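You operate a simulated robot arm through the tools that you are given. There is no shell and no other tool. Be economical: measure what you need, move in short steps, check, and stop when the job is done.

You run a simulated robot arm. Do the job below in one go: nothing can be reset, and whatever is moved stays where it is left.

TASK
The spinner shows UNEVEN: add the yellow glue tube and run it.
Fine: shut the hood, press the green button once and wait till the green lamp is out; leave the dial and the other tubes.

Only the result counts: the job must be done as asked and must still hold three seconds after the hand-in. Knocking over, shifting, dropping, spilling or breaking anything else fails it.

THE ROBOT
A 7-joint arm with a two-finger parallel gripper, fixed in place. Base frame: the origin is at the foot of the arm, x ahead of it, y to its left, z up; the work surface is at about z = 0.766. Readings come in m, rad, newtons and seconds.
With the tool pointing down near the work surface it reaches from about 0.3 to 0.7 m from the base axis. Its first joint turns from -1.152 to 1.152 rad. Payload 1.57 kg.
The tool frame sits at the grasp point between the pads (the TCP): z along the fingers, y along the line on which they close. The tips reach 0.03 m beyond it. Largest opening 0.11 m; finger width 0.024, thickness 0.012; the body of the gripper, 0.048 by 0.112 m, starts 0.078 m behind the TCP.
Orientation is told as [roll, pitch, yaw] about the base's x, y, z axes, in that order, counted from this pose: with the fingers straight down and closing along the base's y, the tool's x points along the base's -x, its y along +y and its z along -z.

THE INTERFACE
- The arm moves only by the tool drive_tool. Its argument "targets" is a list of rows, each a list of 7 numbers: the turn, a rotation vector about the base's x, y, z in units of 90 degrees (1.0 is 90 degrees), then the shift along the base's x, y, z in units of 150 mm (1.0 is 150 mm), then the opening, from 0 (shut) to 1 (fully open). In form: [[ax, ay, az, dx, dy, dz, hand], ...]. A call has 1 to 8 rows; each row is the pose to reach, as a shift and turn from the pose commanded when the call began. A call with a number of a shift or a turn outside -1 to 1 is refused whole. A row lasts 0.2 s, in which the tool goes at most 0.05 m and 0.15 rad; a call with a longer step from one row to the next is refused whole, and so is a gripper value outside its range. Where a pose cannot be reached the arm comes as near as it can. A force on the tool above 70 N (or 10 N above the force at the start of the call, whichever is more), or a blocked arm, ends the call early, and 0.2 s more pass. The fingers move at their own pace (about 0.108 m/s each) and stop on an object; they squeeze with about 36 N. The grip force told is the motor's: it shows also when the fingers shut on nothing. Time passes only in rows, and 0.2 s behind the last, so rows that repeat a pose let the fingers close. It gives the time, the measured TCP pose, the force on the tool (base axes), the opening and the grip force at its end, in the units of the frame above (readings bear some noise), with the torque about the TCP (base axes, N m) and any sound that the robot's microphone picked up, and new pictures: "pictures" is both (left out), scene, wrist or none.
- Cameras (640 x 400 px; columns grow to the right, rows downward): "scene" is fixed at [0.1613, -0.395, 1.3944]; the picture's right is [0.78, -0.63, 0.00], its down [-0.42, -0.52, -0.74] and it looks along [0.47, 0.58, -0.67] (base axes); focal length 333 px, centre (320, 200). "wrist" rides on the gripper at [0.07, 0.016, -0.141] in the tool frame; the picture's right is [-0.23, 0.97, 0.00], its down [-0.86, -0.20, -0.48] and it looks along [-0.47, -0.11, 0.88] (tool axes); focal length 222 px, centre (320, 200). There is no depth. A picture from a camera that has moved, and an enlarged one, comes with that camera's place and axes in the base frame and with its lens.
- zoom(camera, box): a new picture of the part [left, top, right, bottom] of that camera's present view, enlarged. No time passes.
- sign_off(): hands the job in; it is judged then, once.

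Go step by step. Nothing tells you positions but the pictures and the camera data: compare them with the known pose of the tool, close in by small moves and look again before you grip or let go. The budget is 120 turns and 200 pictures, counting those below and the enlarged ones. Unless the task says otherwise, let go and move clear before handing in, and close with one line.

The tools are called after "Emit:" as name(argument=value, ...) on one line, values as JSON. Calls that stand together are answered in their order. drive_tool: Moves the arm, as the interface text tells. Its arguments: {"type":"object","properties":{"targets":{"type":"array","items":{"type":"array","items":{"type":"number"}}},"pictures":{"type":"string","enum":["both","scene","wrist","none"]}},"required":["targets"]} The other tools are called the same way: zoom (camera, box) takes an enlarged picture of a part of a camera's view; sign_off () hands the job in.

At the start:

```text
time_s: 0.0
position: [0.4595, -0.0063, 1.0453]
tool_rot: [-0.001, 0.001, 0.0]
wrist_force: [0.0, -0.2, 0.6]
wrist_torque: [0.01, -0.03, 0.03]
width: 0.11
grip_force: 0.1
```

scene: 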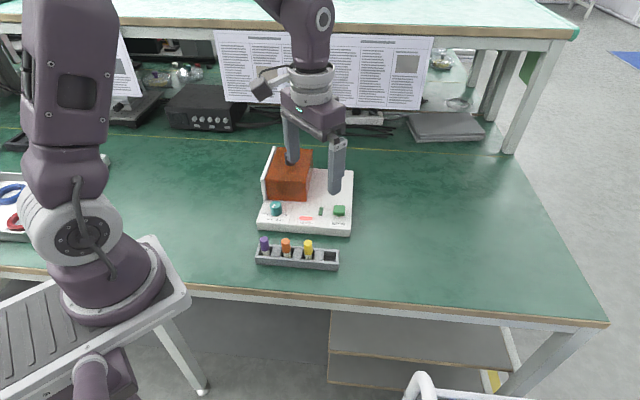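
wrist: 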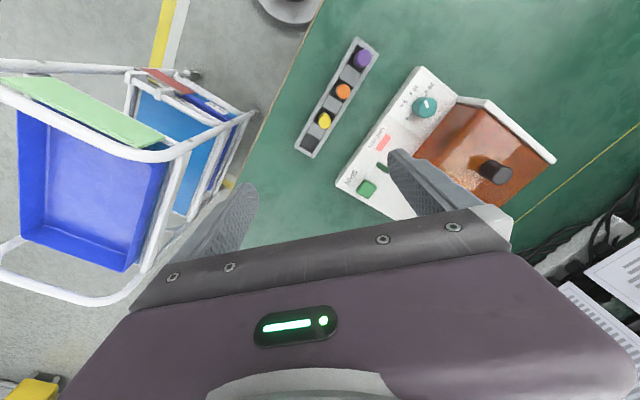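

I see a rack with purple, orange and yellow tubes in front of a white spinner with a brown hood, teal dial and green button. I'll enlarge both views to understand the machine.

Emit:
zoom(camera="scene", box=[240, 130, 370, 280])

Emit:
zoom(camera="wrist", box=[280, 30, 570, 220])

```text
2.67 times, centred on (305, 205) of scene
camera zoom: at [0.1613, -0.395, 1.3944], right [0.78, -0.63, 0.0], down [-0.42, -0.52, -0.74], along [0.47, 0.58, -0.67], focal length 888 px, centre (360, 187)
```

zoom: 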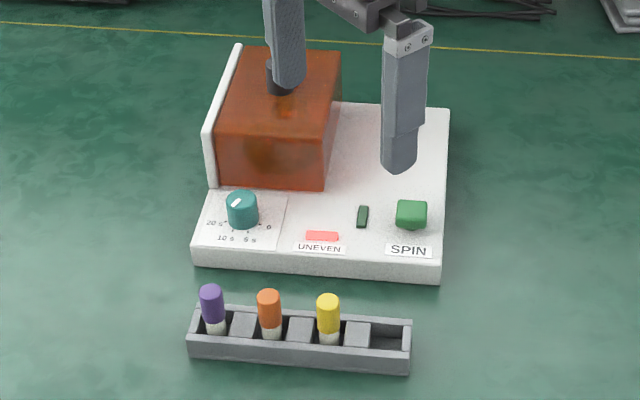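

```text
2.11 times, centred on (425, 125) of wrist
camera zoom: at [0.39, 0.0084, 1.1854], right [0.23, 0.97, 0.0], down [0.86, -0.2, 0.48], along [0.47, -0.11, -0.88], focal length 468 px, centre (99, 358)
```

zoom: 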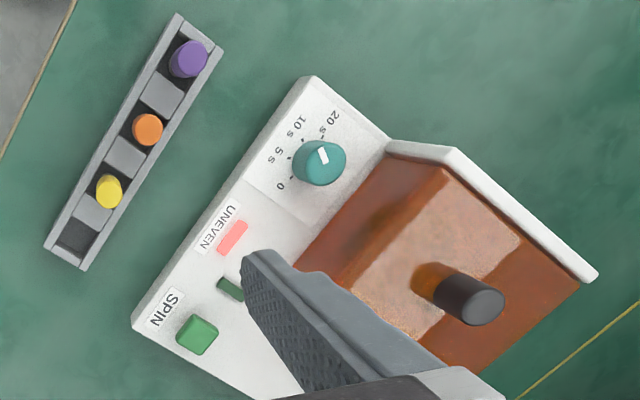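

The hood stands on the left part of the base with a black knob on top and a white plate at its left. I'll shift the arm back and left for a clearer view of both.

Emit:
drive_tool(targets=[[0, 0, 0, -0.2, 0.15, 0, 1], [0, 0, 0, -0.4, 0.35, 0, 1], [0, 0, 0, -0.6, 0.55, 0, 1], [0, 0, 0, -0.7, 0.75, 0.1, 1], [0, 0, 0, -0.7, 0.9, 0.3, 1]])

```text
time_s: 1.2
position: [0.3552, 0.1276, 1.0907]
tool_rot: [0.002, 0.0, -0.001]
wrist_force: [0.1, 0.0, -0.2]
wrist_torque: [-0.01, 0.02, 0.0]
width: 0.11
grip_force: 0.0
camera wrist: at [0.286, 0.1437, 1.2308], right [0.23, 0.97, 0.0], down [0.86, -0.2, 0.48], along [0.47, -0.11, -0.88], focal length 222 px, centre (320, 200)
```

scene: 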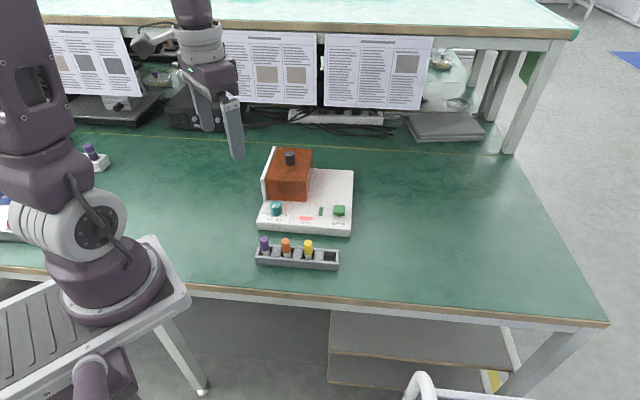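
wrist: 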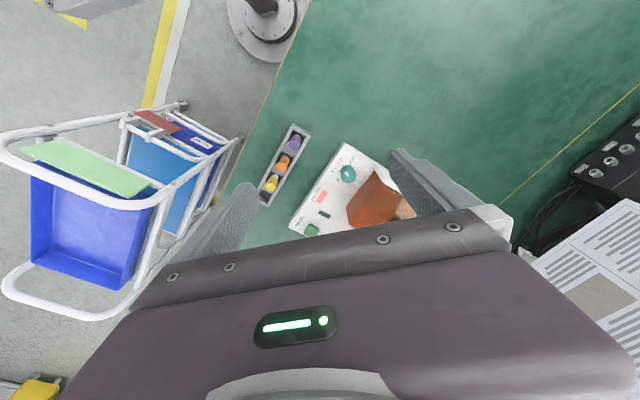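

The scene view of the spinner is now free. I'll enlarge it, and the white object at the left with the purple cap.

Emit:
zoom(camera="scene", box=[250, 140, 360, 240])

Emit:
zoom(camera="scene", box=[50, 120, 150, 200])

Emit:
zoom(camera="scene", box=[250, 225, 350, 280])

```text
4.00 times, centred on (305, 190) of scene
camera zoom: at [0.1613, -0.395, 1.3944], right [0.78, -0.63, 0.0], down [-0.42, -0.52, -0.74], along [0.47, 0.58, -0.67], focal length 1331 px, centre (380, 240)
```

zoom: 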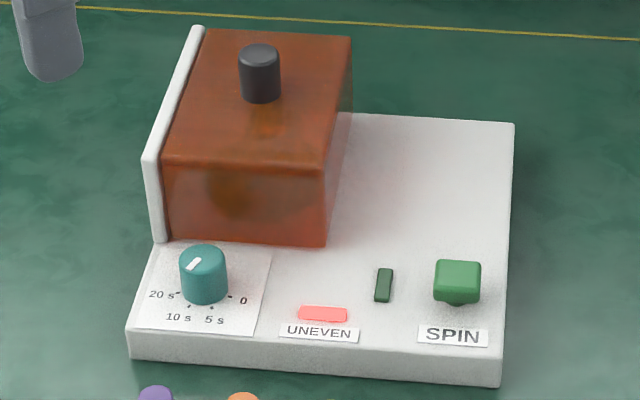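

```text
5.00 times, centred on (100, 160) of scene
camera zoom: at [0.1613, -0.395, 1.3944], right [0.78, -0.63, 0.0], down [-0.42, -0.52, -0.74], along [0.47, 0.58, -0.67], focal length 1664 px, centre (1420, 400)
```

zoom: 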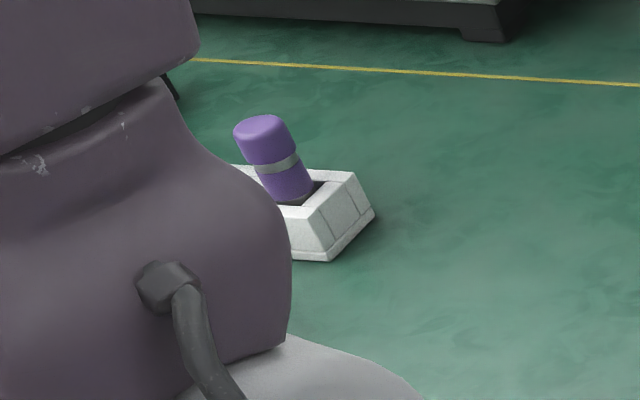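

```text
6.40 times, centred on (300, 252) of scene
camera zoom: at [0.1613, -0.395, 1.3944], right [0.78, -0.63, 0.0], down [-0.42, -0.52, -0.74], along [0.47, 0.58, -0.67], focal length 2130 px, centre (448, -136)
```

zoom: 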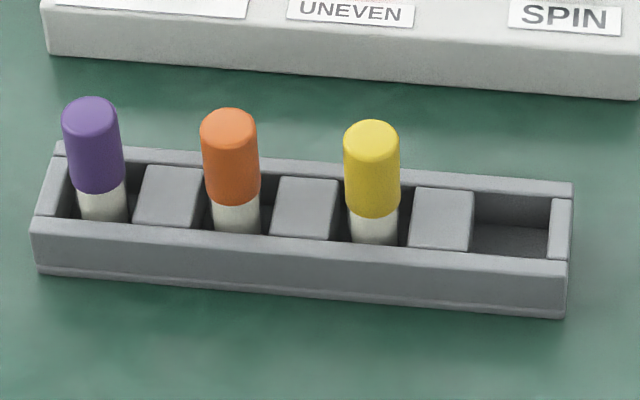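

The hood is a box with a central knob and free base room on its right, so it most likely slides right along about (0.71,-0.70). I place the knob at about (0.564, 0.231), z 0.861–0.896. I'll turn 45° to match the machine and move above it.

Emit:
drive_tool(targets=[[0, 0, 0.09, 0.16, 0.12, 0, 1], [0, 0, 0.18, 0.33, 0.24, 0, 1], [0, 0, 0.27, 0.5, 0.36, 0, 1], [0, 0, 0.36, 0.67, 0.48, 0, 1], [0, 0, 0.45, 0.84, 0.56, 0, 1], [0, 0, 0.5, 0.95, 0.6, 0, 1]])

```text
time_s: 2.6
position: [0.4956, 0.2186, 1.0906]
tool_rot: [0.001, 0.0, 0.788]
wrist_force: [0.4, -0.5, -0.2]
wrist_torque: [0.02, 0.0, 0.0]
width: 0.1099
grip_force: 0.0
camera wrist: at [0.4353, 0.1792, 1.2318], right [-0.53, 0.85, 0.0], down [0.75, 0.46, 0.48], along [0.41, 0.25, -0.88], focal length 222 px, centre (320, 200)
```

scene: 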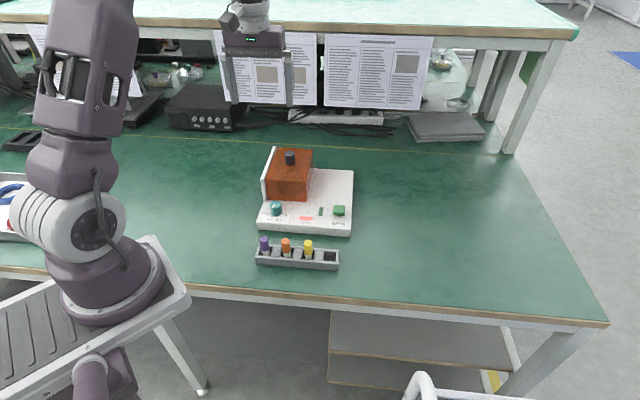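
wrist: 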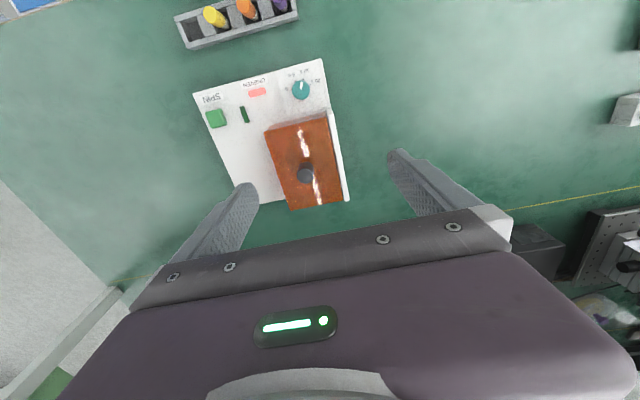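

Both views agree on the knob at (0.564, 0.230). Moving above it with the fingertips just over the knob.

Emit:
drive_tool(targets=[[0, 0, 0, 0.2, 0.04, -0.2, 0.8], [0, 0, 0, 0.4, 0.07, -0.45, 0.7], [0, 0, 0, 0.45, 0.08, -0.7, 0.6], [0, 0, 0, 0.45, 0.08, -0.92, 0.6]])

Emit:
zoom(camera="scene", box=[240, 100, 370, 240])

```text
time_s: 3.6
position: [0.5629, 0.2295, 0.9523]
tool_rot: [0.0, 0.001, 0.786]
wrist_force: [-0.3, 0.7, 0.4]
wrist_torque: [0.0, 0.02, -0.02]
width: 0.0661
grip_force: 0.2
camera wrist: at [0.5022, 0.1907, 1.0931], right [-0.53, 0.85, 0.0], down [0.75, 0.46, 0.48], along [0.41, 0.25, -0.88], focal length 222 px, centre (320, 200)
```

scene: 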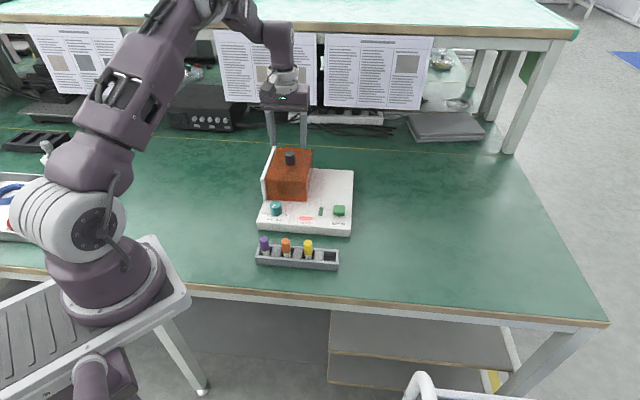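
wrist: 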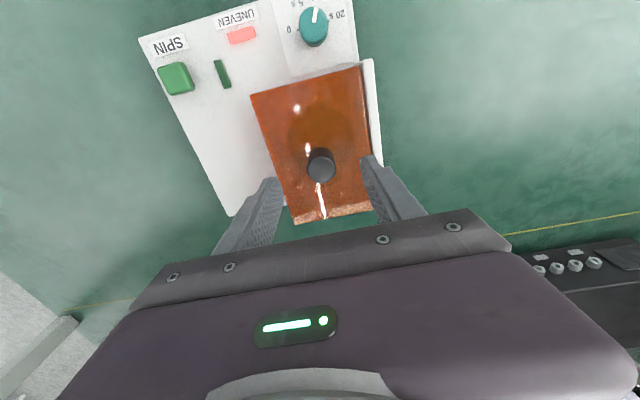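

```text
2.86 times, centred on (305, 170) of scene
camera zoom: at [0.1613, -0.395, 1.3944], right [0.78, -0.63, 0.0], down [-0.42, -0.52, -0.74], along [0.47, 0.58, -0.67], focal length 951 px, centre (363, 286)
```

zoom: 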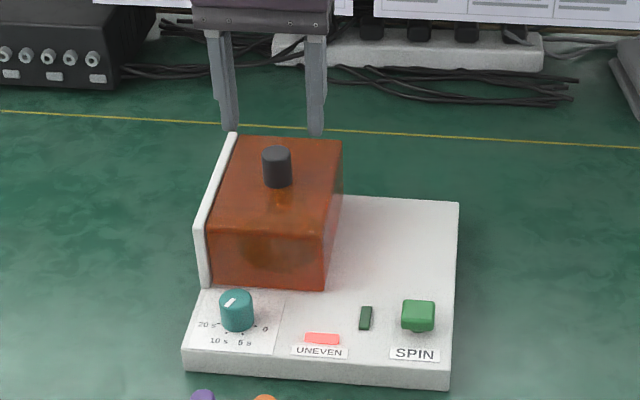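

The fingers straddle the knob's column as computed. I descend to z≈0.898 and close on the knob.

Emit:
drive_tool(targets=[[0, 0, 0, 0.005, 0, -0.15, 0.6], [0, 0, 0, 0.007, 0, -0.28, 0.6], [0, 0, 0, 0.01, 0, -0.35, 0.6], [0, 0, 0, 0.01, 0, -0.35, 0.2], [0, 0, 0, 0.01, 0, -0.35, 0], [0, 0, 0, 0.01, 0, -0.35, 0]])

```text
time_s: 5.0
position: [0.5645, 0.2295, 0.8994]
tool_rot: [0.0, 0.0, 0.785]
wrist_force: [-1.0, 1.2, -1.5]
wrist_torque: [-0.23, -0.39, 0.01]
width: 0.0274
grip_force: 37.7
camera wrist: at [0.5047, 0.1914, 1.0402], right [-0.53, 0.85, 0.0], down [0.75, 0.46, 0.48], along [0.41, 0.25, -0.88], focal length 222 px, centre (320, 200)
```

scene: 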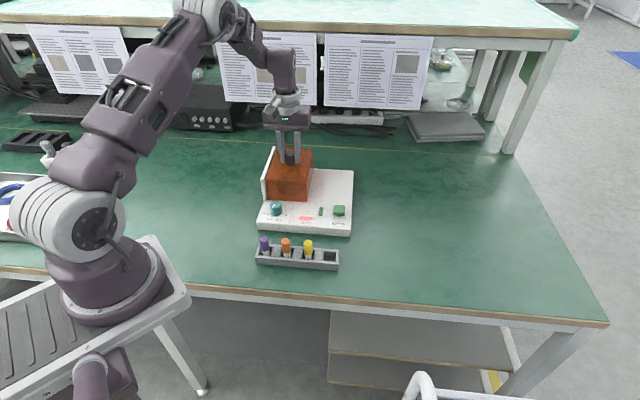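
wrist: 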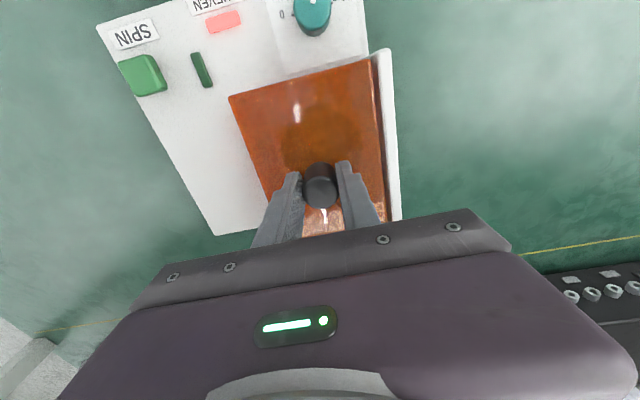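

The knob is held at 27 mm. I try a small slide to the machine's right.

Emit:
drive_tool(targets=[[0, 0, 0, 0.03, -0.03, 0, 0], [0, 0, 0, 0.06, -0.06, 0, 0], [0, 0, 0, 0.1, -0.1, 0, 0]])

```text
time_s: 5.8
position: [0.5802, 0.2156, 0.8988]
tool_rot: [0.0, 0.001, 0.784]
wrist_force: [-4.2, -2.0, 12.4]
wrist_torque: [-0.26, 0.97, 0.01]
width: 0.0274
grip_force: 38.6
camera wrist: at [0.5197, 0.1764, 1.0402], right [-0.53, 0.85, 0.0], down [0.75, 0.46, 0.48], along [0.41, 0.25, -0.88], focal length 222 px, centre (320, 200)
```

scene: 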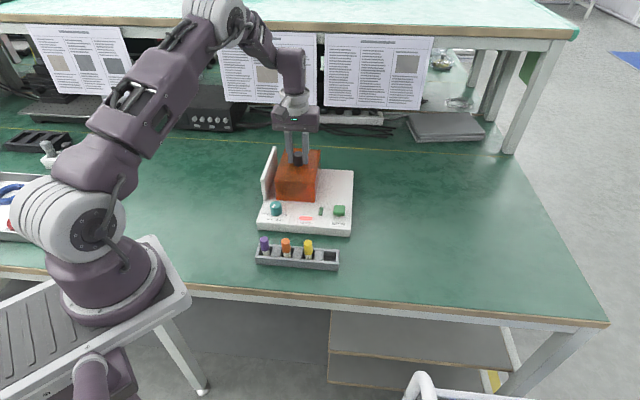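
wrist: 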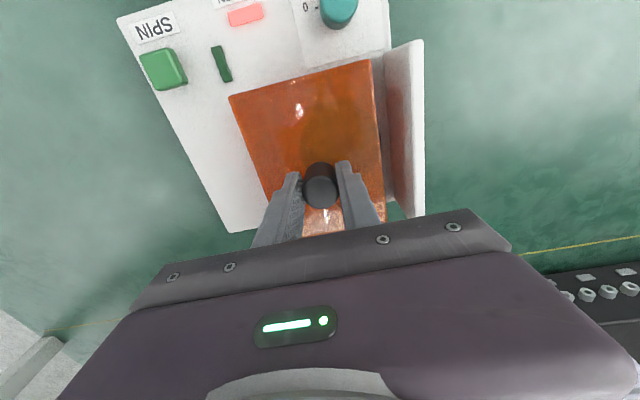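

The hood slides right and the plate stays. Continuing in steps.

Emit:
drive_tool(targets=[[0, 0, 0, 0.06, -0.06, 0, 0], [0, 0, 0, 0.12, -0.12, 0, 0], [0, 0, 0, 0.18, -0.18, 0, 0], [0, 0, 0, 0.24, -0.24, 0, 0]])

Emit:
zoom(camera="scene", box=[240, 130, 370, 240])

```text
time_s: 6.8
position: [0.6172, 0.179, 0.9003]
tool_rot: [0.0, 0.0, 0.784]
wrist_force: [-6.2, -4.8, 10.4]
wrist_torque: [0.1, 0.45, -0.09]
width: 0.0274
grip_force: 38.1
camera wrist: at [0.5566, 0.1398, 1.0401], right [-0.53, 0.85, 0.0], down [0.75, 0.46, 0.48], along [0.41, 0.25, -0.88], focal length 222 px, centre (320, 200)
```

scene: 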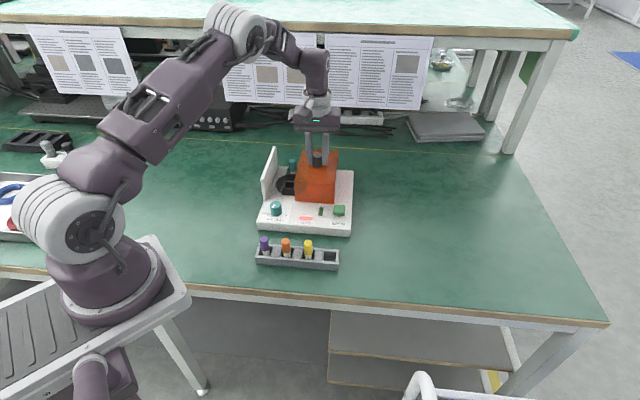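
wrist: 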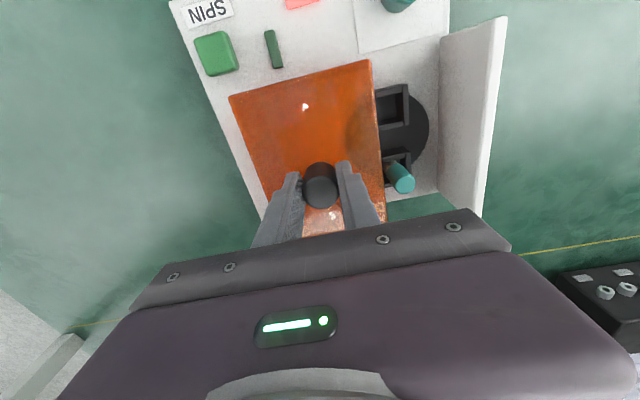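

```text
3.64 times, centred on (305, 185) of scene
camera zoom: at [0.1609, -0.3951, 1.3944], right [0.78, -0.63, 0.0], down [-0.42, -0.52, -0.75], along [0.47, 0.58, -0.67], focal length 1210 px, centre (374, 254)
```

zoom: 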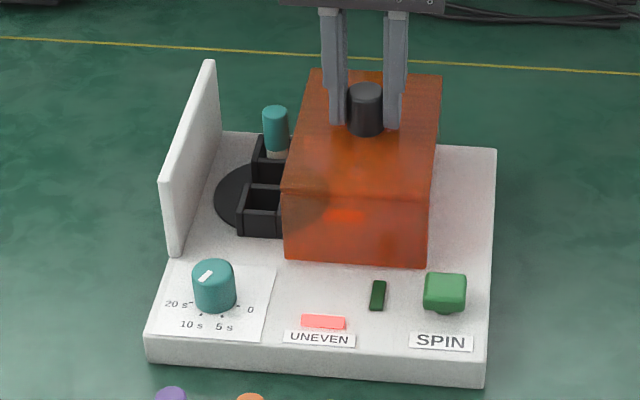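

The rotor has box sockets, with a teal tube in the back one. I keep sliding until fully open.

Emit:
drive_tool(targets=[[0, 0, 0, 0.06, -0.06, 0, 0], [0, 0, 0, 0.12, -0.12, 0, 0], [0, 0, 0, 0.17, -0.17, 0, 0], [0, 0, 0, 0.21, -0.21, 0, 0]])

Emit:
zoom(camera="scene", box=[240, 130, 370, 240])

```text
time_s: 7.9
position: [0.6407, 0.1574, 0.8974]
tool_rot: [0.024, 0.005, 0.794]
wrist_force: [-15.9, 3.9, 14.5]
wrist_torque: [-1.1, 0.06, 0.01]
width: 0.0279
grip_force: 38.1
stopped in row 4: the force on the tool passed its limit (the readings are from after the stop); the commanded pose is now the measured one
camera wrist: at [0.5824, 0.1161, 1.0398], right [-0.53, 0.84, 0.02], down [0.75, 0.46, 0.47], along [0.39, 0.27, -0.88], focal length 222 px, centre (320, 200)
```

scene: 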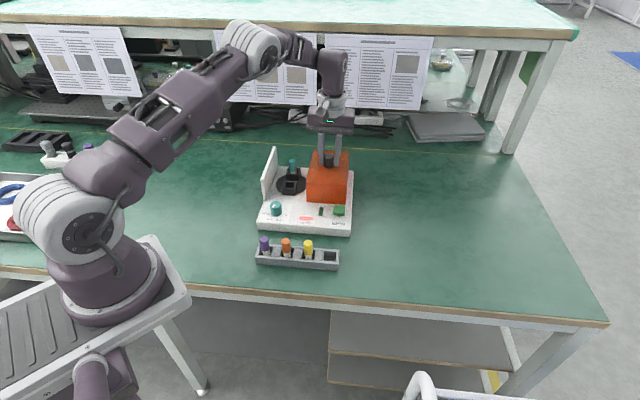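
wrist: 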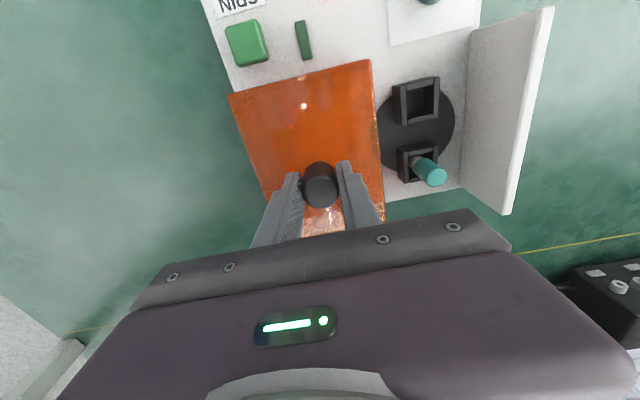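

```text
3.64 times, centred on (305, 185) of scene
camera zoom: at [0.1606, -0.3949, 1.3945], right [0.78, -0.63, 0.0], down [-0.42, -0.52, -0.75], along [0.47, 0.58, -0.67], focal length 1210 px, centre (374, 254)
```

zoom: 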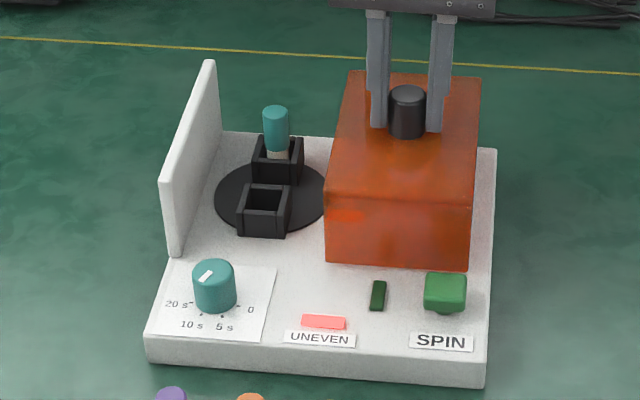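

The hood is at its end stop. The rotor has two sockets, the back one filled and the front one empty at about (0.539, 0.200) with its top at z≈0.823. The yellow tube is at about (0.4455, -0.001) with its cap top at z≈0.832. I release the knob, rise, and head for the tube.

Emit:
drive_tool(targets=[[0, 0, 0, 0, 0, 0, 0.4], [0, 0, 0, 0, 0, 0, 0.55], [0, 0, 0, 0, 0, 0.2, 0.55], [0, 0, 0, 0, 0, 0.45, 0.55], [0, 0, 0, -0.2, -0.15, 0.6, 0.5]])

Emit:
zoom(camera="wrist", box=[200, 0, 520, 200])

```text
time_s: 9.1
position: [0.6114, 0.1331, 0.9861]
tool_rot: [0.024, 0.004, 0.792]
wrist_force: [-0.5, -0.1, 0.6]
wrist_torque: [0.03, -0.02, 0.02]
width: 0.0547
grip_force: 0.1
camera wrist: at [0.5544, 0.092, 1.1284], right [-0.53, 0.85, 0.02], down [0.75, 0.46, 0.47], along [0.39, 0.27, -0.88], focal length 222 px, centre (320, 200)
```

scene: 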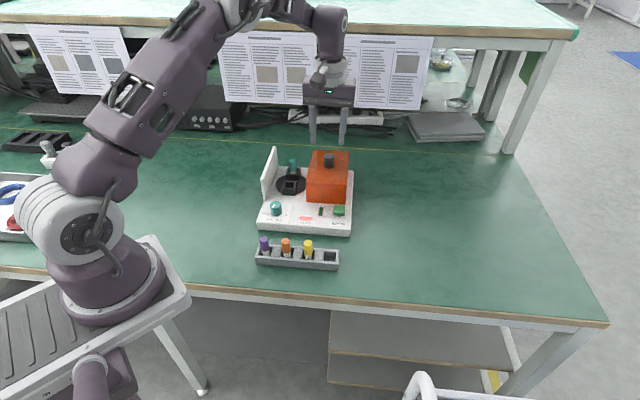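
wrist: 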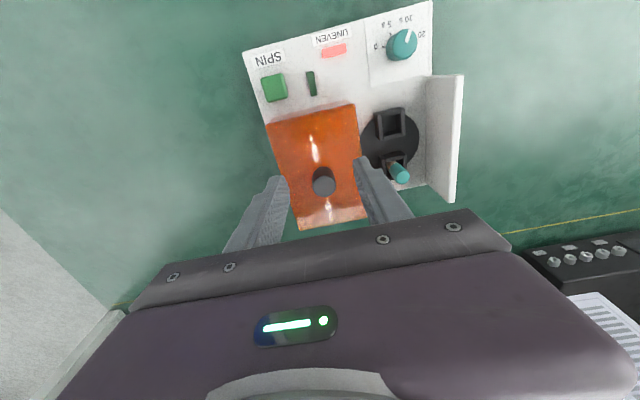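

```text
2.00 times, centred on (360, 100) of wrist
camera zoom: at [0.5544, 0.092, 1.1284], right [-0.53, 0.85, 0.02], down [0.75, 0.46, 0.47], along [0.39, 0.27, -0.88], focal length 444 px, centre (240, 400)
```

zoom: 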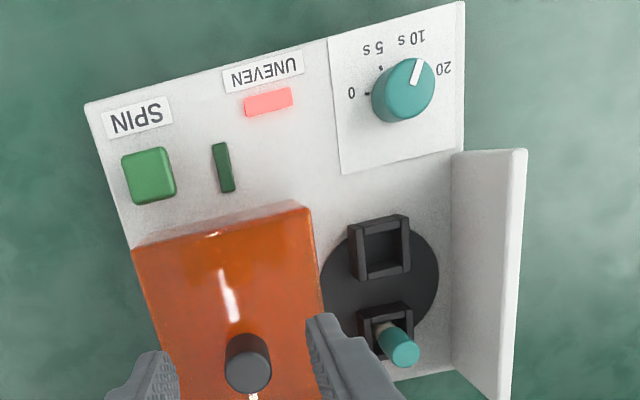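

The wrist view confirms the socket near (0.540, 0.202). I level the tool and travel toward the yellow tube.

Emit:
drive_tool(targets=[[-0.006, -0.006, -0.002, -0.2, -0.16, 0, 0.45], [-0.011, -0.011, -0.004, -0.4, -0.33, 0, 0.4], [-0.011, -0.011, -0.004, -0.6, -0.5, 0, 0.4], [-0.011, -0.011, -0.004, -0.8, -0.66, 0, 0.4], [-0.011, -0.011, -0.004, -0.98, -0.8, 0, 0.4]])

Emit:
zoom(camera="wrist", box=[200, 60, 440, 240])

```text
time_s: 10.3
position: [0.4631, 0.0135, 0.9849]
tool_rot: [-0.002, 0.003, 0.787]
wrist_force: [0.0, -0.2, 0.4]
wrist_torque: [0.02, 0.02, -0.03]
width: 0.044
grip_force: 0.0
camera wrist: at [0.4032, -0.0249, 1.1268], right [-0.53, 0.85, 0.0], down [0.75, 0.47, 0.48], along [0.41, 0.25, -0.88], focal length 222 px, centre (320, 200)
```

scene: 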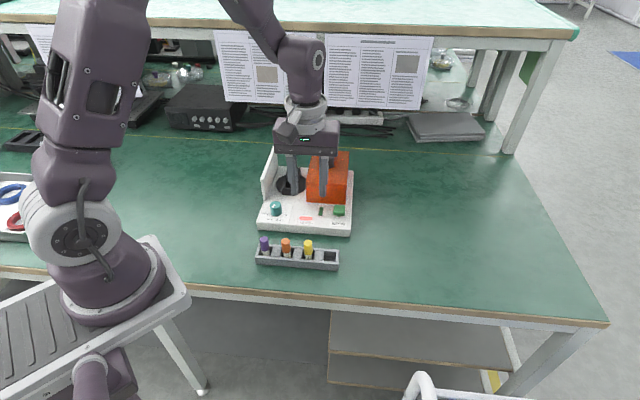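
wrist: 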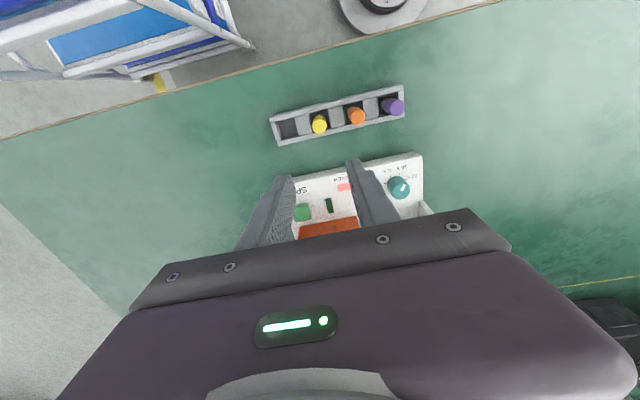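

```text
2.22 times, centred on (320, 150) of wrist
camera zoom: at [0.4032, -0.0249, 1.1268], right [-0.53, 0.85, 0.0], down [0.75, 0.47, 0.48], along [0.41, 0.25, -0.88], focal length 494 px, centre (320, 311)
```

zoom: 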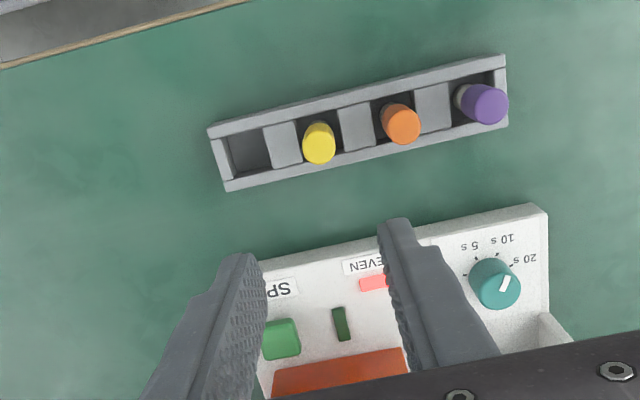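

Both views put the yellow cap near (0.4475, 0.000). I descend with the fingers set to about 37 mm and stop with the tips just above the caps to check.

Emit:
drive_tool(targets=[[0, 0, 0, -0.06, -0.05, -0.2, 0.34], [0, 0, 0, -0.104, -0.089, -0.4, 0.34], [0, 0, 0, -0.104, -0.089, -0.6, 0.34], [0, 0, 0, -0.104, -0.089, -0.74, 0.34]])

Emit:
zoom(camera="wrist", box=[200, 60, 440, 240])

Emit:
zoom(camera="scene", box=[250, 200, 350, 280])

```text
time_s: 11.3
position: [0.4475, 0.0017, 0.8758]
tool_rot: [-0.001, 0.003, 0.786]
wrist_force: [-0.5, 0.2, 0.0]
wrist_torque: [0.02, 0.01, -0.01]
width: 0.0376
grip_force: 0.0
camera wrist: at [0.3878, -0.0365, 1.0172], right [-0.53, 0.85, 0.0], down [0.75, 0.47, 0.48], along [0.41, 0.25, -0.88], focal length 222 px, centre (320, 200)
```

scene: 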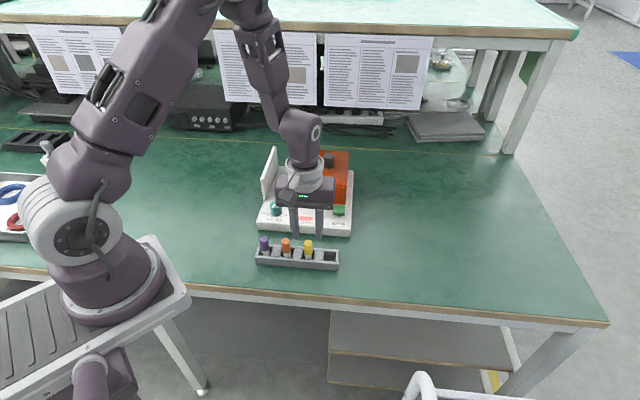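
wrist: 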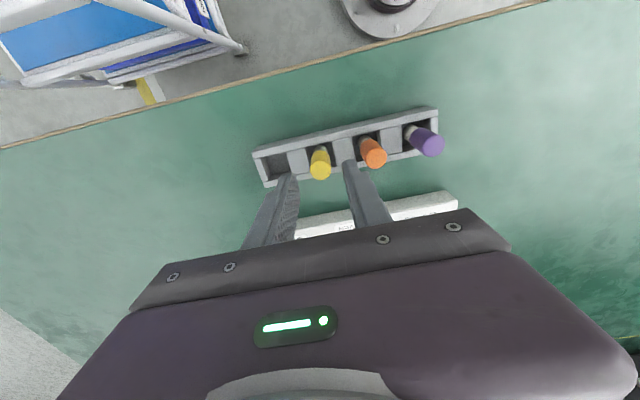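

```text
2.22 times, centred on (320, 150) of wrist
camera zoom: at [0.3878, -0.0365, 1.0172], right [-0.53, 0.85, 0.0], down [0.75, 0.47, 0.48], along [0.41, 0.25, -0.88], focal length 494 px, centre (320, 311)
```

zoom: 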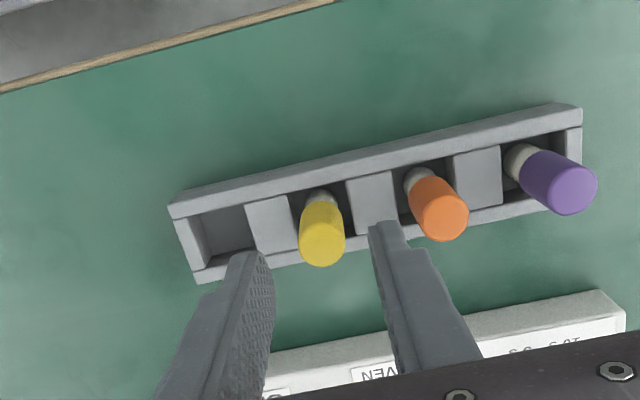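

```text
5.00 times, centred on (300, 240) of scene
camera zoom: at [0.1613, -0.395, 1.3944], right [0.78, -0.63, 0.0], down [-0.42, -0.52, -0.74], along [0.47, 0.58, -0.67], focal length 1664 px, centre (420, 0)
```

zoom: 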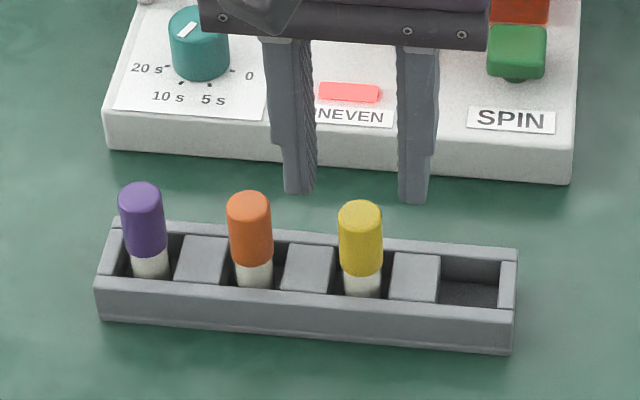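

The cap sits centred between the finger lines. I descend to z≈0.834 and close gently.

Emit:
drive_tool(targets=[[0, 0, 0, 0.004, -0.004, -0.12, 0.34], [0, 0, 0, 0.005, -0.006, -0.22, 0.34], [0, 0, 0, 0.005, -0.006, -0.28, 0.34], [0, 0, 0, 0.005, -0.006, -0.28, 0.34]])

Emit:
zoom(camera="scene", box=[250, 200, 350, 280])

```text
time_s: 12.3
position: [0.4487, -0.0005, 0.8344]
tool_rot: [-0.002, 0.004, 0.786]
wrist_force: [0.4, -0.8, -0.3]
wrist_torque: [0.01, -0.03, -0.04]
width: 0.0374
grip_force: 0.0
camera wrist: at [0.3886, -0.0379, 0.9756], right [-0.53, 0.85, 0.0], down [0.75, 0.47, 0.48], along [0.41, 0.25, -0.88], focal length 222 px, centre (320, 200)
```

scene: 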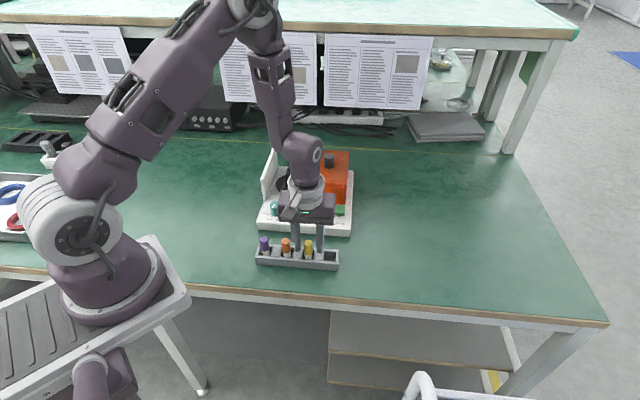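
wrist: 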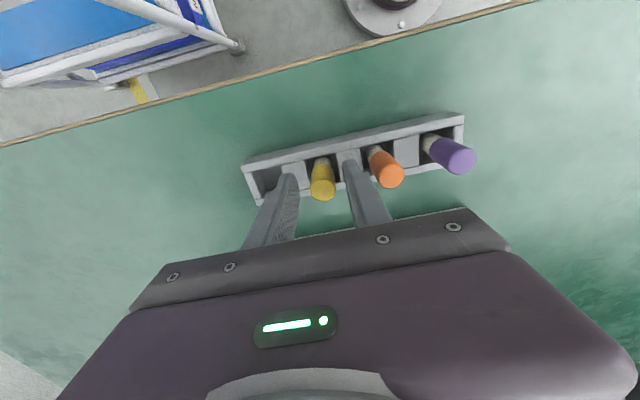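

```text
5.00 times, centred on (300, 240) of scene
camera zoom: at [0.1613, -0.395, 1.3944], right [0.78, -0.63, 0.0], down [-0.42, -0.52, -0.74], along [0.47, 0.58, -0.67], focal length 1664 px, centre (420, 0)
```

zoom: 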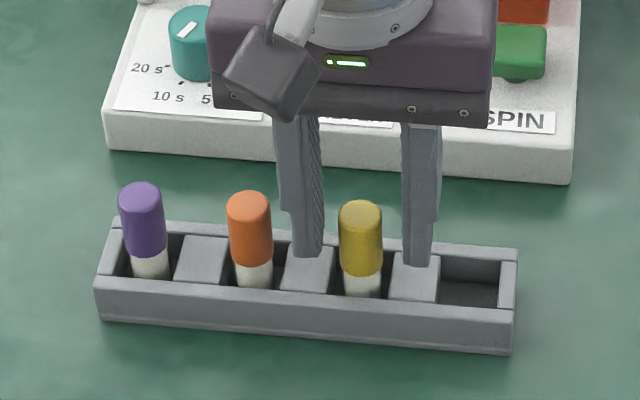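

The fingers flank the yellow cap, perhaps a few millimetres to the back. I shift 4 mm to the front and close.

Emit:
drive_tool(targets=[[0, 0, 0, -0.019, -0.019, 0, 0.34], [0, 0, 0, -0.019, -0.019, 0, 0.25], [0, 0, 0, -0.019, -0.019, 0, 0.1], [0, 0, 0, -0.019, -0.019, 0, 0.1]])

Emit:
zoom(camera="scene", box=[250, 200, 350, 280])

```text
time_s: 13.3
position: [0.4456, -0.0025, 0.8343]
tool_rot: [-0.002, 0.002, 0.785]
wrist_force: [0.2, 0.7, 0.1]
wrist_torque: [0.03, 0.04, -0.05]
width: 0.0174
grip_force: 31.7
camera wrist: at [0.3856, -0.0412, 0.9757], right [-0.53, 0.85, 0.0], down [0.75, 0.47, 0.48], along [0.41, 0.25, -0.88], focal length 222 px, centre (320, 200)
```

scene: 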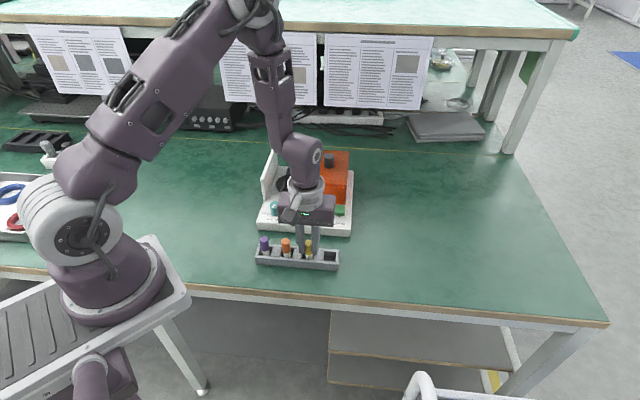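
wrist: 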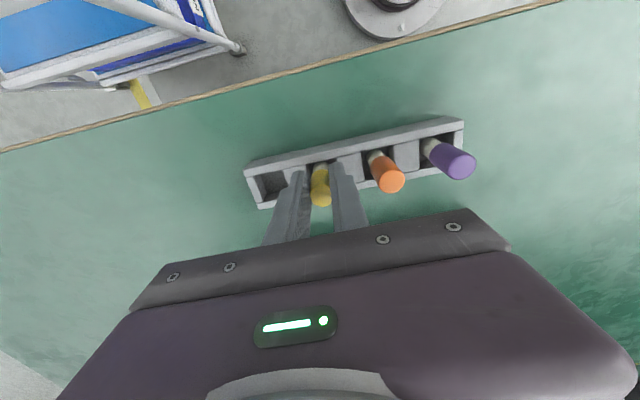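

```text
5.00 times, centred on (300, 240) of scene
camera zoom: at [0.1613, -0.395, 1.3944], right [0.78, -0.63, 0.0], down [-0.42, -0.52, -0.74], along [0.47, 0.58, -0.67], focal length 1664 px, centre (420, 0)
```

zoom: 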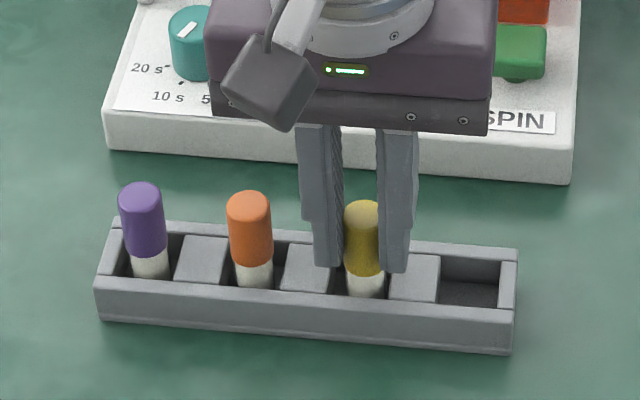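

The tube is held at 17 mm. I lift it straight out of the rack.

Emit:
drive_tool(targets=[[0, 0, 0, 0, 0, 0.1, 0.1], [0, 0, 0, 0, 0, 0.25, 0.1], [0, 0, 0, 0, 0, 0.45, 0.1], [0, 0, 0, 0, 0, 0.65, 0.1]])

Emit:
zoom(camera="scene", box=[250, 170, 350, 280])

```text
time_s: 14.3
position: [0.4451, -0.0025, 0.9313]
tool_rot: [-0.002, 0.007, 0.785]
wrist_force: [-0.6, 0.6, -0.2]
wrist_torque: [-0.01, -0.01, 0.01]
width: 0.0171
grip_force: 32.4
camera wrist: at [0.385, -0.0416, 1.0729], right [-0.53, 0.85, 0.0], down [0.75, 0.47, 0.47], along [0.4, 0.25, -0.88], focal length 222 px, centre (320, 200)
```

scene: 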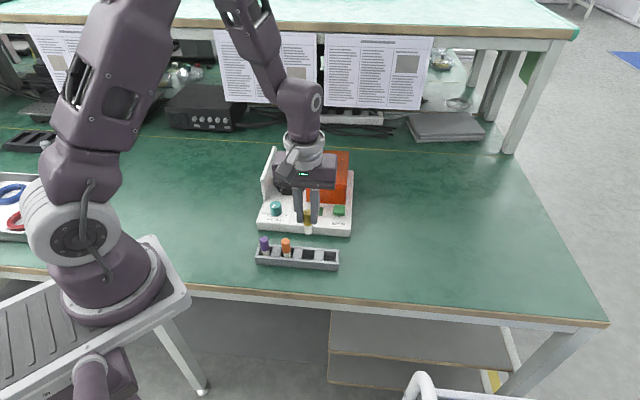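
wrist: 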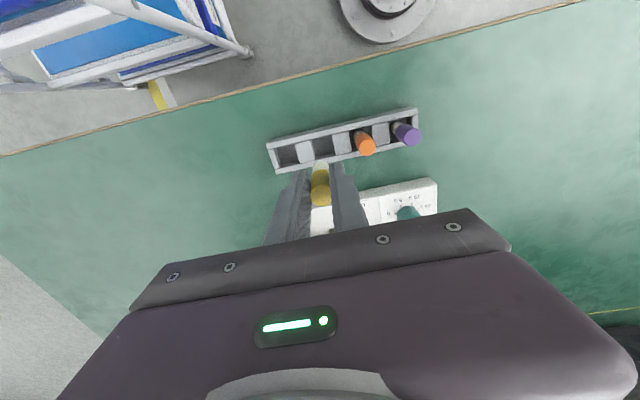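

```text
3.64 times, centred on (300, 225) of scene
camera zoom: at [0.1613, -0.395, 1.3944], right [0.78, -0.63, 0.0], down [-0.42, -0.52, -0.74], along [0.47, 0.58, -0.67], focal length 1210 px, centre (393, 109)
```

zoom: 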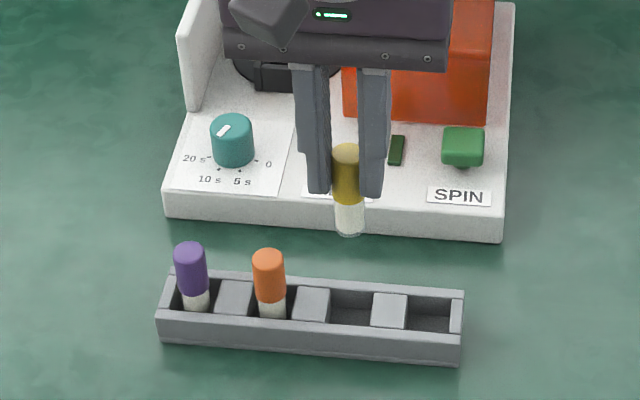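

The tube hangs straight in line with the grip centre. I carry it toward the empty socket at (0.539, 0.200), staying at this height.

Emit:
drive_tool(targets=[[0, 0, 0, 0.08, 0.16, 0.05, 0.1], [0, 0, 0, 0.2, 0.4, 0.05, 0.1], [0, 0, 0, 0.32, 0.66, 0.05, 0.1], [0, 0, 0, 0.44, 0.9, 0.05, 0.1]], pictures="none")

Emit:
drive_tool(targets=[[0, 0, 0, 0.08, 0.16, 0, 0.1], [0, 0, 0, 0.15, 0.34, 0, 0.1], [0, 0, 0, 0.18, 0.43, 0, 0.1], [0, 0, 0, 0.18, 0.43, 0, 0.1]])

Emit:
zoom(camera="scene", box=[250, 130, 350, 230])

Emit:
zoom(camera="wrist", box=[200, 60, 440, 240])

```text
time_s: 15.3
position: [0.5134, 0.132, 0.939]
tool_rot: [-0.001, 0.005, 0.786]
wrist_force: [-0.6, -0.2, 0.7]
wrist_torque: [0.0, 0.02, -0.03]
width: 0.0174
grip_force: 32.4
```

```text
time_s: 16.3
position: [0.5402, 0.1977, 0.9394]
tool_rot: [-0.001, 0.005, 0.785]
wrist_force: [0.6, 0.4, 0.0]
wrist_torque: [0.0, -0.03, 0.0]
width: 0.0175
grip_force: 31.9
camera wrist: at [0.4793, 0.1589, 1.0801], right [-0.53, 0.85, 0.0], down [0.75, 0.47, 0.48], along [0.4, 0.25, -0.88], focal length 222 px, centre (320, 200)
```

scene: 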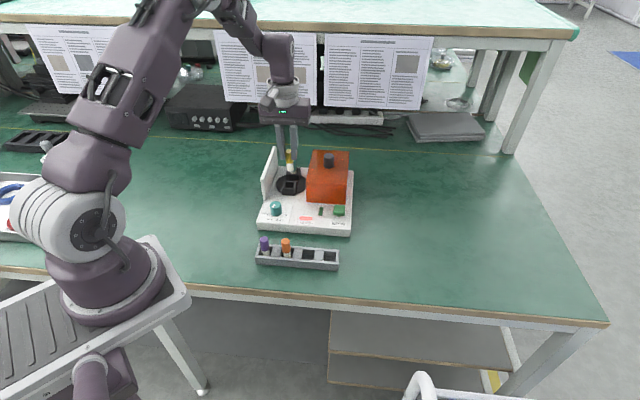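
wrist: 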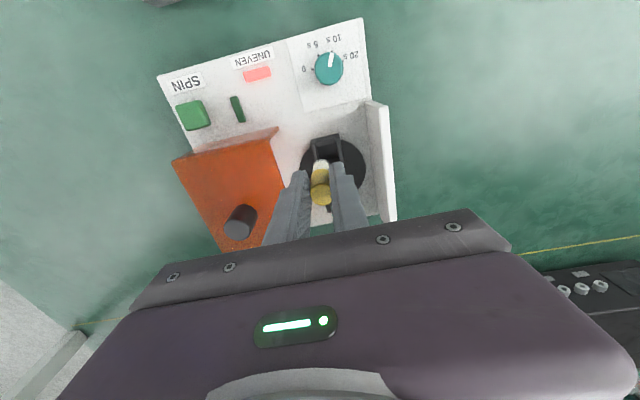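

```text
4.00 times, centred on (300, 180) of scene
camera zoom: at [0.1613, -0.3949, 1.3944], right [0.78, -0.63, 0.0], down [-0.42, -0.52, -0.74], along [0.47, 0.58, -0.67], focal length 1331 px, centre (400, 280)
```

zoom: 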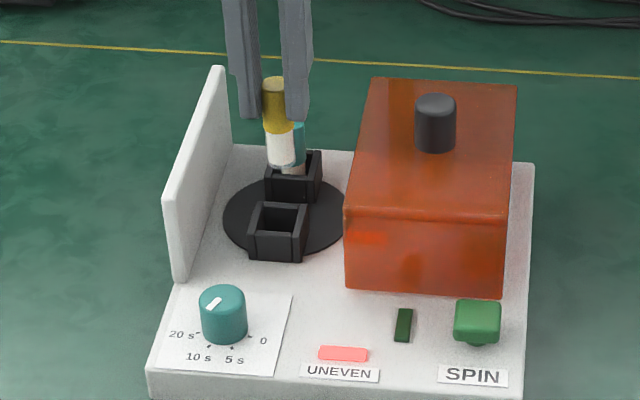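

```text
2.22 times, centred on (320, 150) of wrist
camera zoom: at [0.4793, 0.1589, 1.0801], right [-0.53, 0.85, 0.0], down [0.75, 0.47, 0.48], along [0.4, 0.25, -0.88], focal length 494 px, centre (320, 311)
```

zoom: 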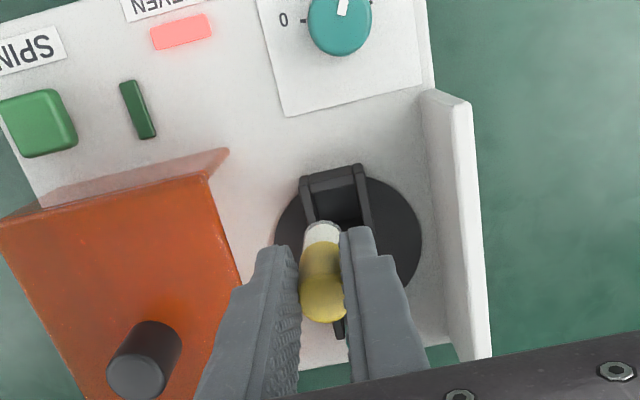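

The socket is right below, slightly to the left of the tube. I shift 2–3 mm left and lower until the tube's foot is just above the socket.

Emit:
drive_tool(targets=[[0, 0, 0, -0.014, 0.014, -0.1, 0.1], [0, 0, 0, -0.014, 0.014, -0.2, 0.1], [0, 0, 0, -0.014, 0.014, -0.27, 0.1], [0, 0, 0, -0.014, 0.014, -0.27, 0.1]], pictures="wrist")

Emit:
zoom(camera="scene", box=[260, 145, 320, 205])

Emit:
zoom(camera="wrist", box=[260, 90, 400, 220])

```text
time_s: 17.3
position: [0.5377, 0.1983, 0.8993]
tool_rot: [0.0, 0.004, 0.786]
wrist_force: [0.5, 0.0, -0.6]
wrist_torque: [0.0, 0.01, 0.0]
width: 0.0173
grip_force: 32.1
camera wrist: at [0.4777, 0.1603, 1.0404], right [-0.53, 0.85, 0.0], down [0.75, 0.47, 0.48], along [0.41, 0.25, -0.88], focal length 222 px, centre (320, 200)
```

wrist: 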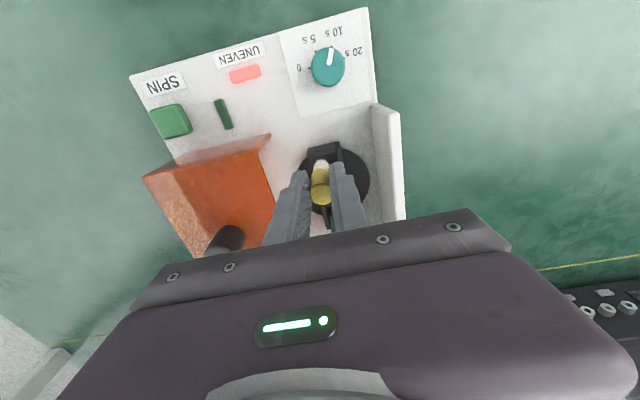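

```text
6.67 times, centred on (290, 175) of scene
camera zoom: at [0.1613, -0.395, 1.3944], right [0.78, -0.63, 0.0], down [-0.42, -0.52, -0.74], along [0.47, 0.58, -0.67], focal length 2219 px, centre (520, 367)
```

zoom: 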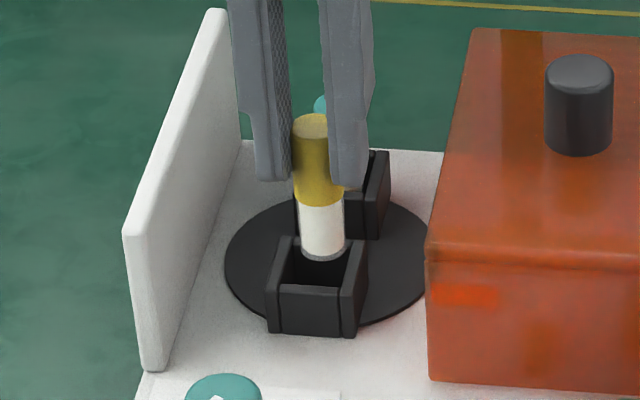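

```text
3.08 times, centred on (330, 155) of wrist
camera zoom: at [0.4777, 0.1603, 1.0404], right [-0.53, 0.85, 0.0], down [0.75, 0.47, 0.48], along [0.41, 0.25, -0.88], focal length 684 px, centre (289, 338)
```

zoom: 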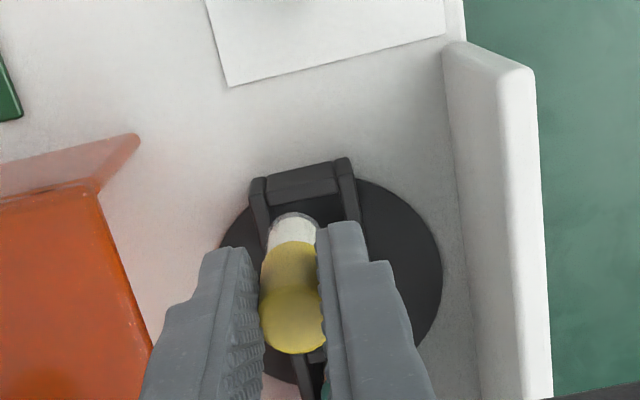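

Both views show the tube still about 4 mm to the machine's right of the socket centre. I correct that before lowering.

Emit:
drive_tool(targets=[[0, 0, 0, -0.014, 0.022, 0, 0.1], [0, 0, 0, -0.014, 0.022, -0.04, 0.1], [0, 0, 0, -0.014, 0.022, -0.04, 0.1]], pictures="none")

Emit:
zoom(camera="scene", box=[270, 160, 310, 200])

Emit:
zoom(camera="wrist", box=[260, 90, 400, 220])

```text
time_s: 18.1
position: [0.5364, 0.201, 0.8939]
tool_rot: [-0.002, 0.003, 0.786]
wrist_force: [-0.6, 0.1, 0.8]
wrist_torque: [0.0, 0.0, 0.0]
width: 0.0176
grip_force: 31.9
```

```text
10.00 times, centred on (290, 180) of scene
camera zoom: at [0.1613, -0.395, 1.3944], right [0.78, -0.63, 0.0], down [-0.42, -0.52, -0.74], along [0.47, 0.58, -0.67], focal length 3328 px, centre (620, 400)
```

zoom: 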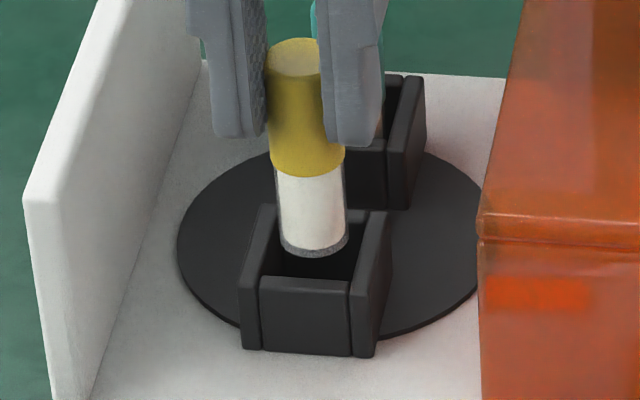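

```text
3.08 times, centred on (330, 155) of wrist
camera zoom: at [0.4756, 0.163, 1.0347], right [-0.53, 0.85, 0.0], down [0.75, 0.47, 0.48], along [0.41, 0.25, -0.88], focal length 684 px, centre (289, 338)
```

zoom: 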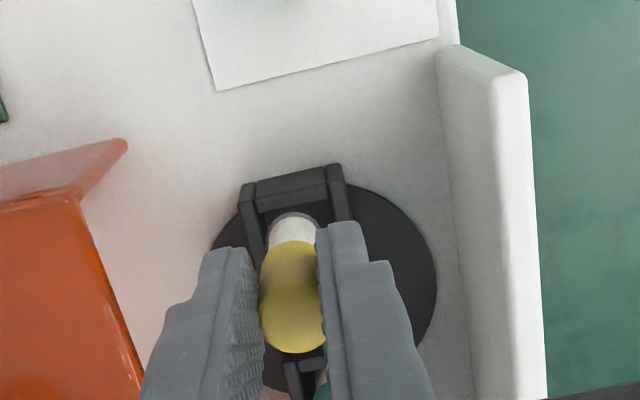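

The foot is now centred over the socket opening. I lower slowly and watch the force.

Emit:
drive_tool(targets=[[0, 0, 0, 0, 0, -0.04, 0.1], [0, 0, 0, 0, 0, -0.08, 0.1], [0, 0, 0, 0, 0, -0.12, 0.1], [0, 0, 0, 0, 0, -0.15, 0.1]], pictures="none")

Emit:
zoom(camera="scene", box=[270, 160, 310, 200])

```text
time_s: 19.1
position: [0.5346, 0.2021, 0.8711]
tool_rot: [-0.004, 0.0, 0.786]
wrist_force: [6.6, 4.8, 28.3]
wrist_torque: [0.2, -0.34, 0.01]
width: 0.0183
grip_force: 32.8
```

```text
10.00 times, centred on (290, 180) of scene
camera zoom: at [0.161, -0.3951, 1.3944], right [0.78, -0.63, 0.0], down [-0.42, -0.52, -0.74], along [0.47, 0.58, -0.67], focal length 3328 px, centre (620, 400)
```

zoom: 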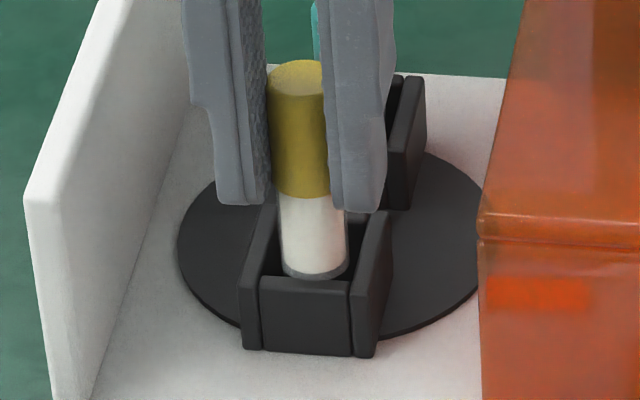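

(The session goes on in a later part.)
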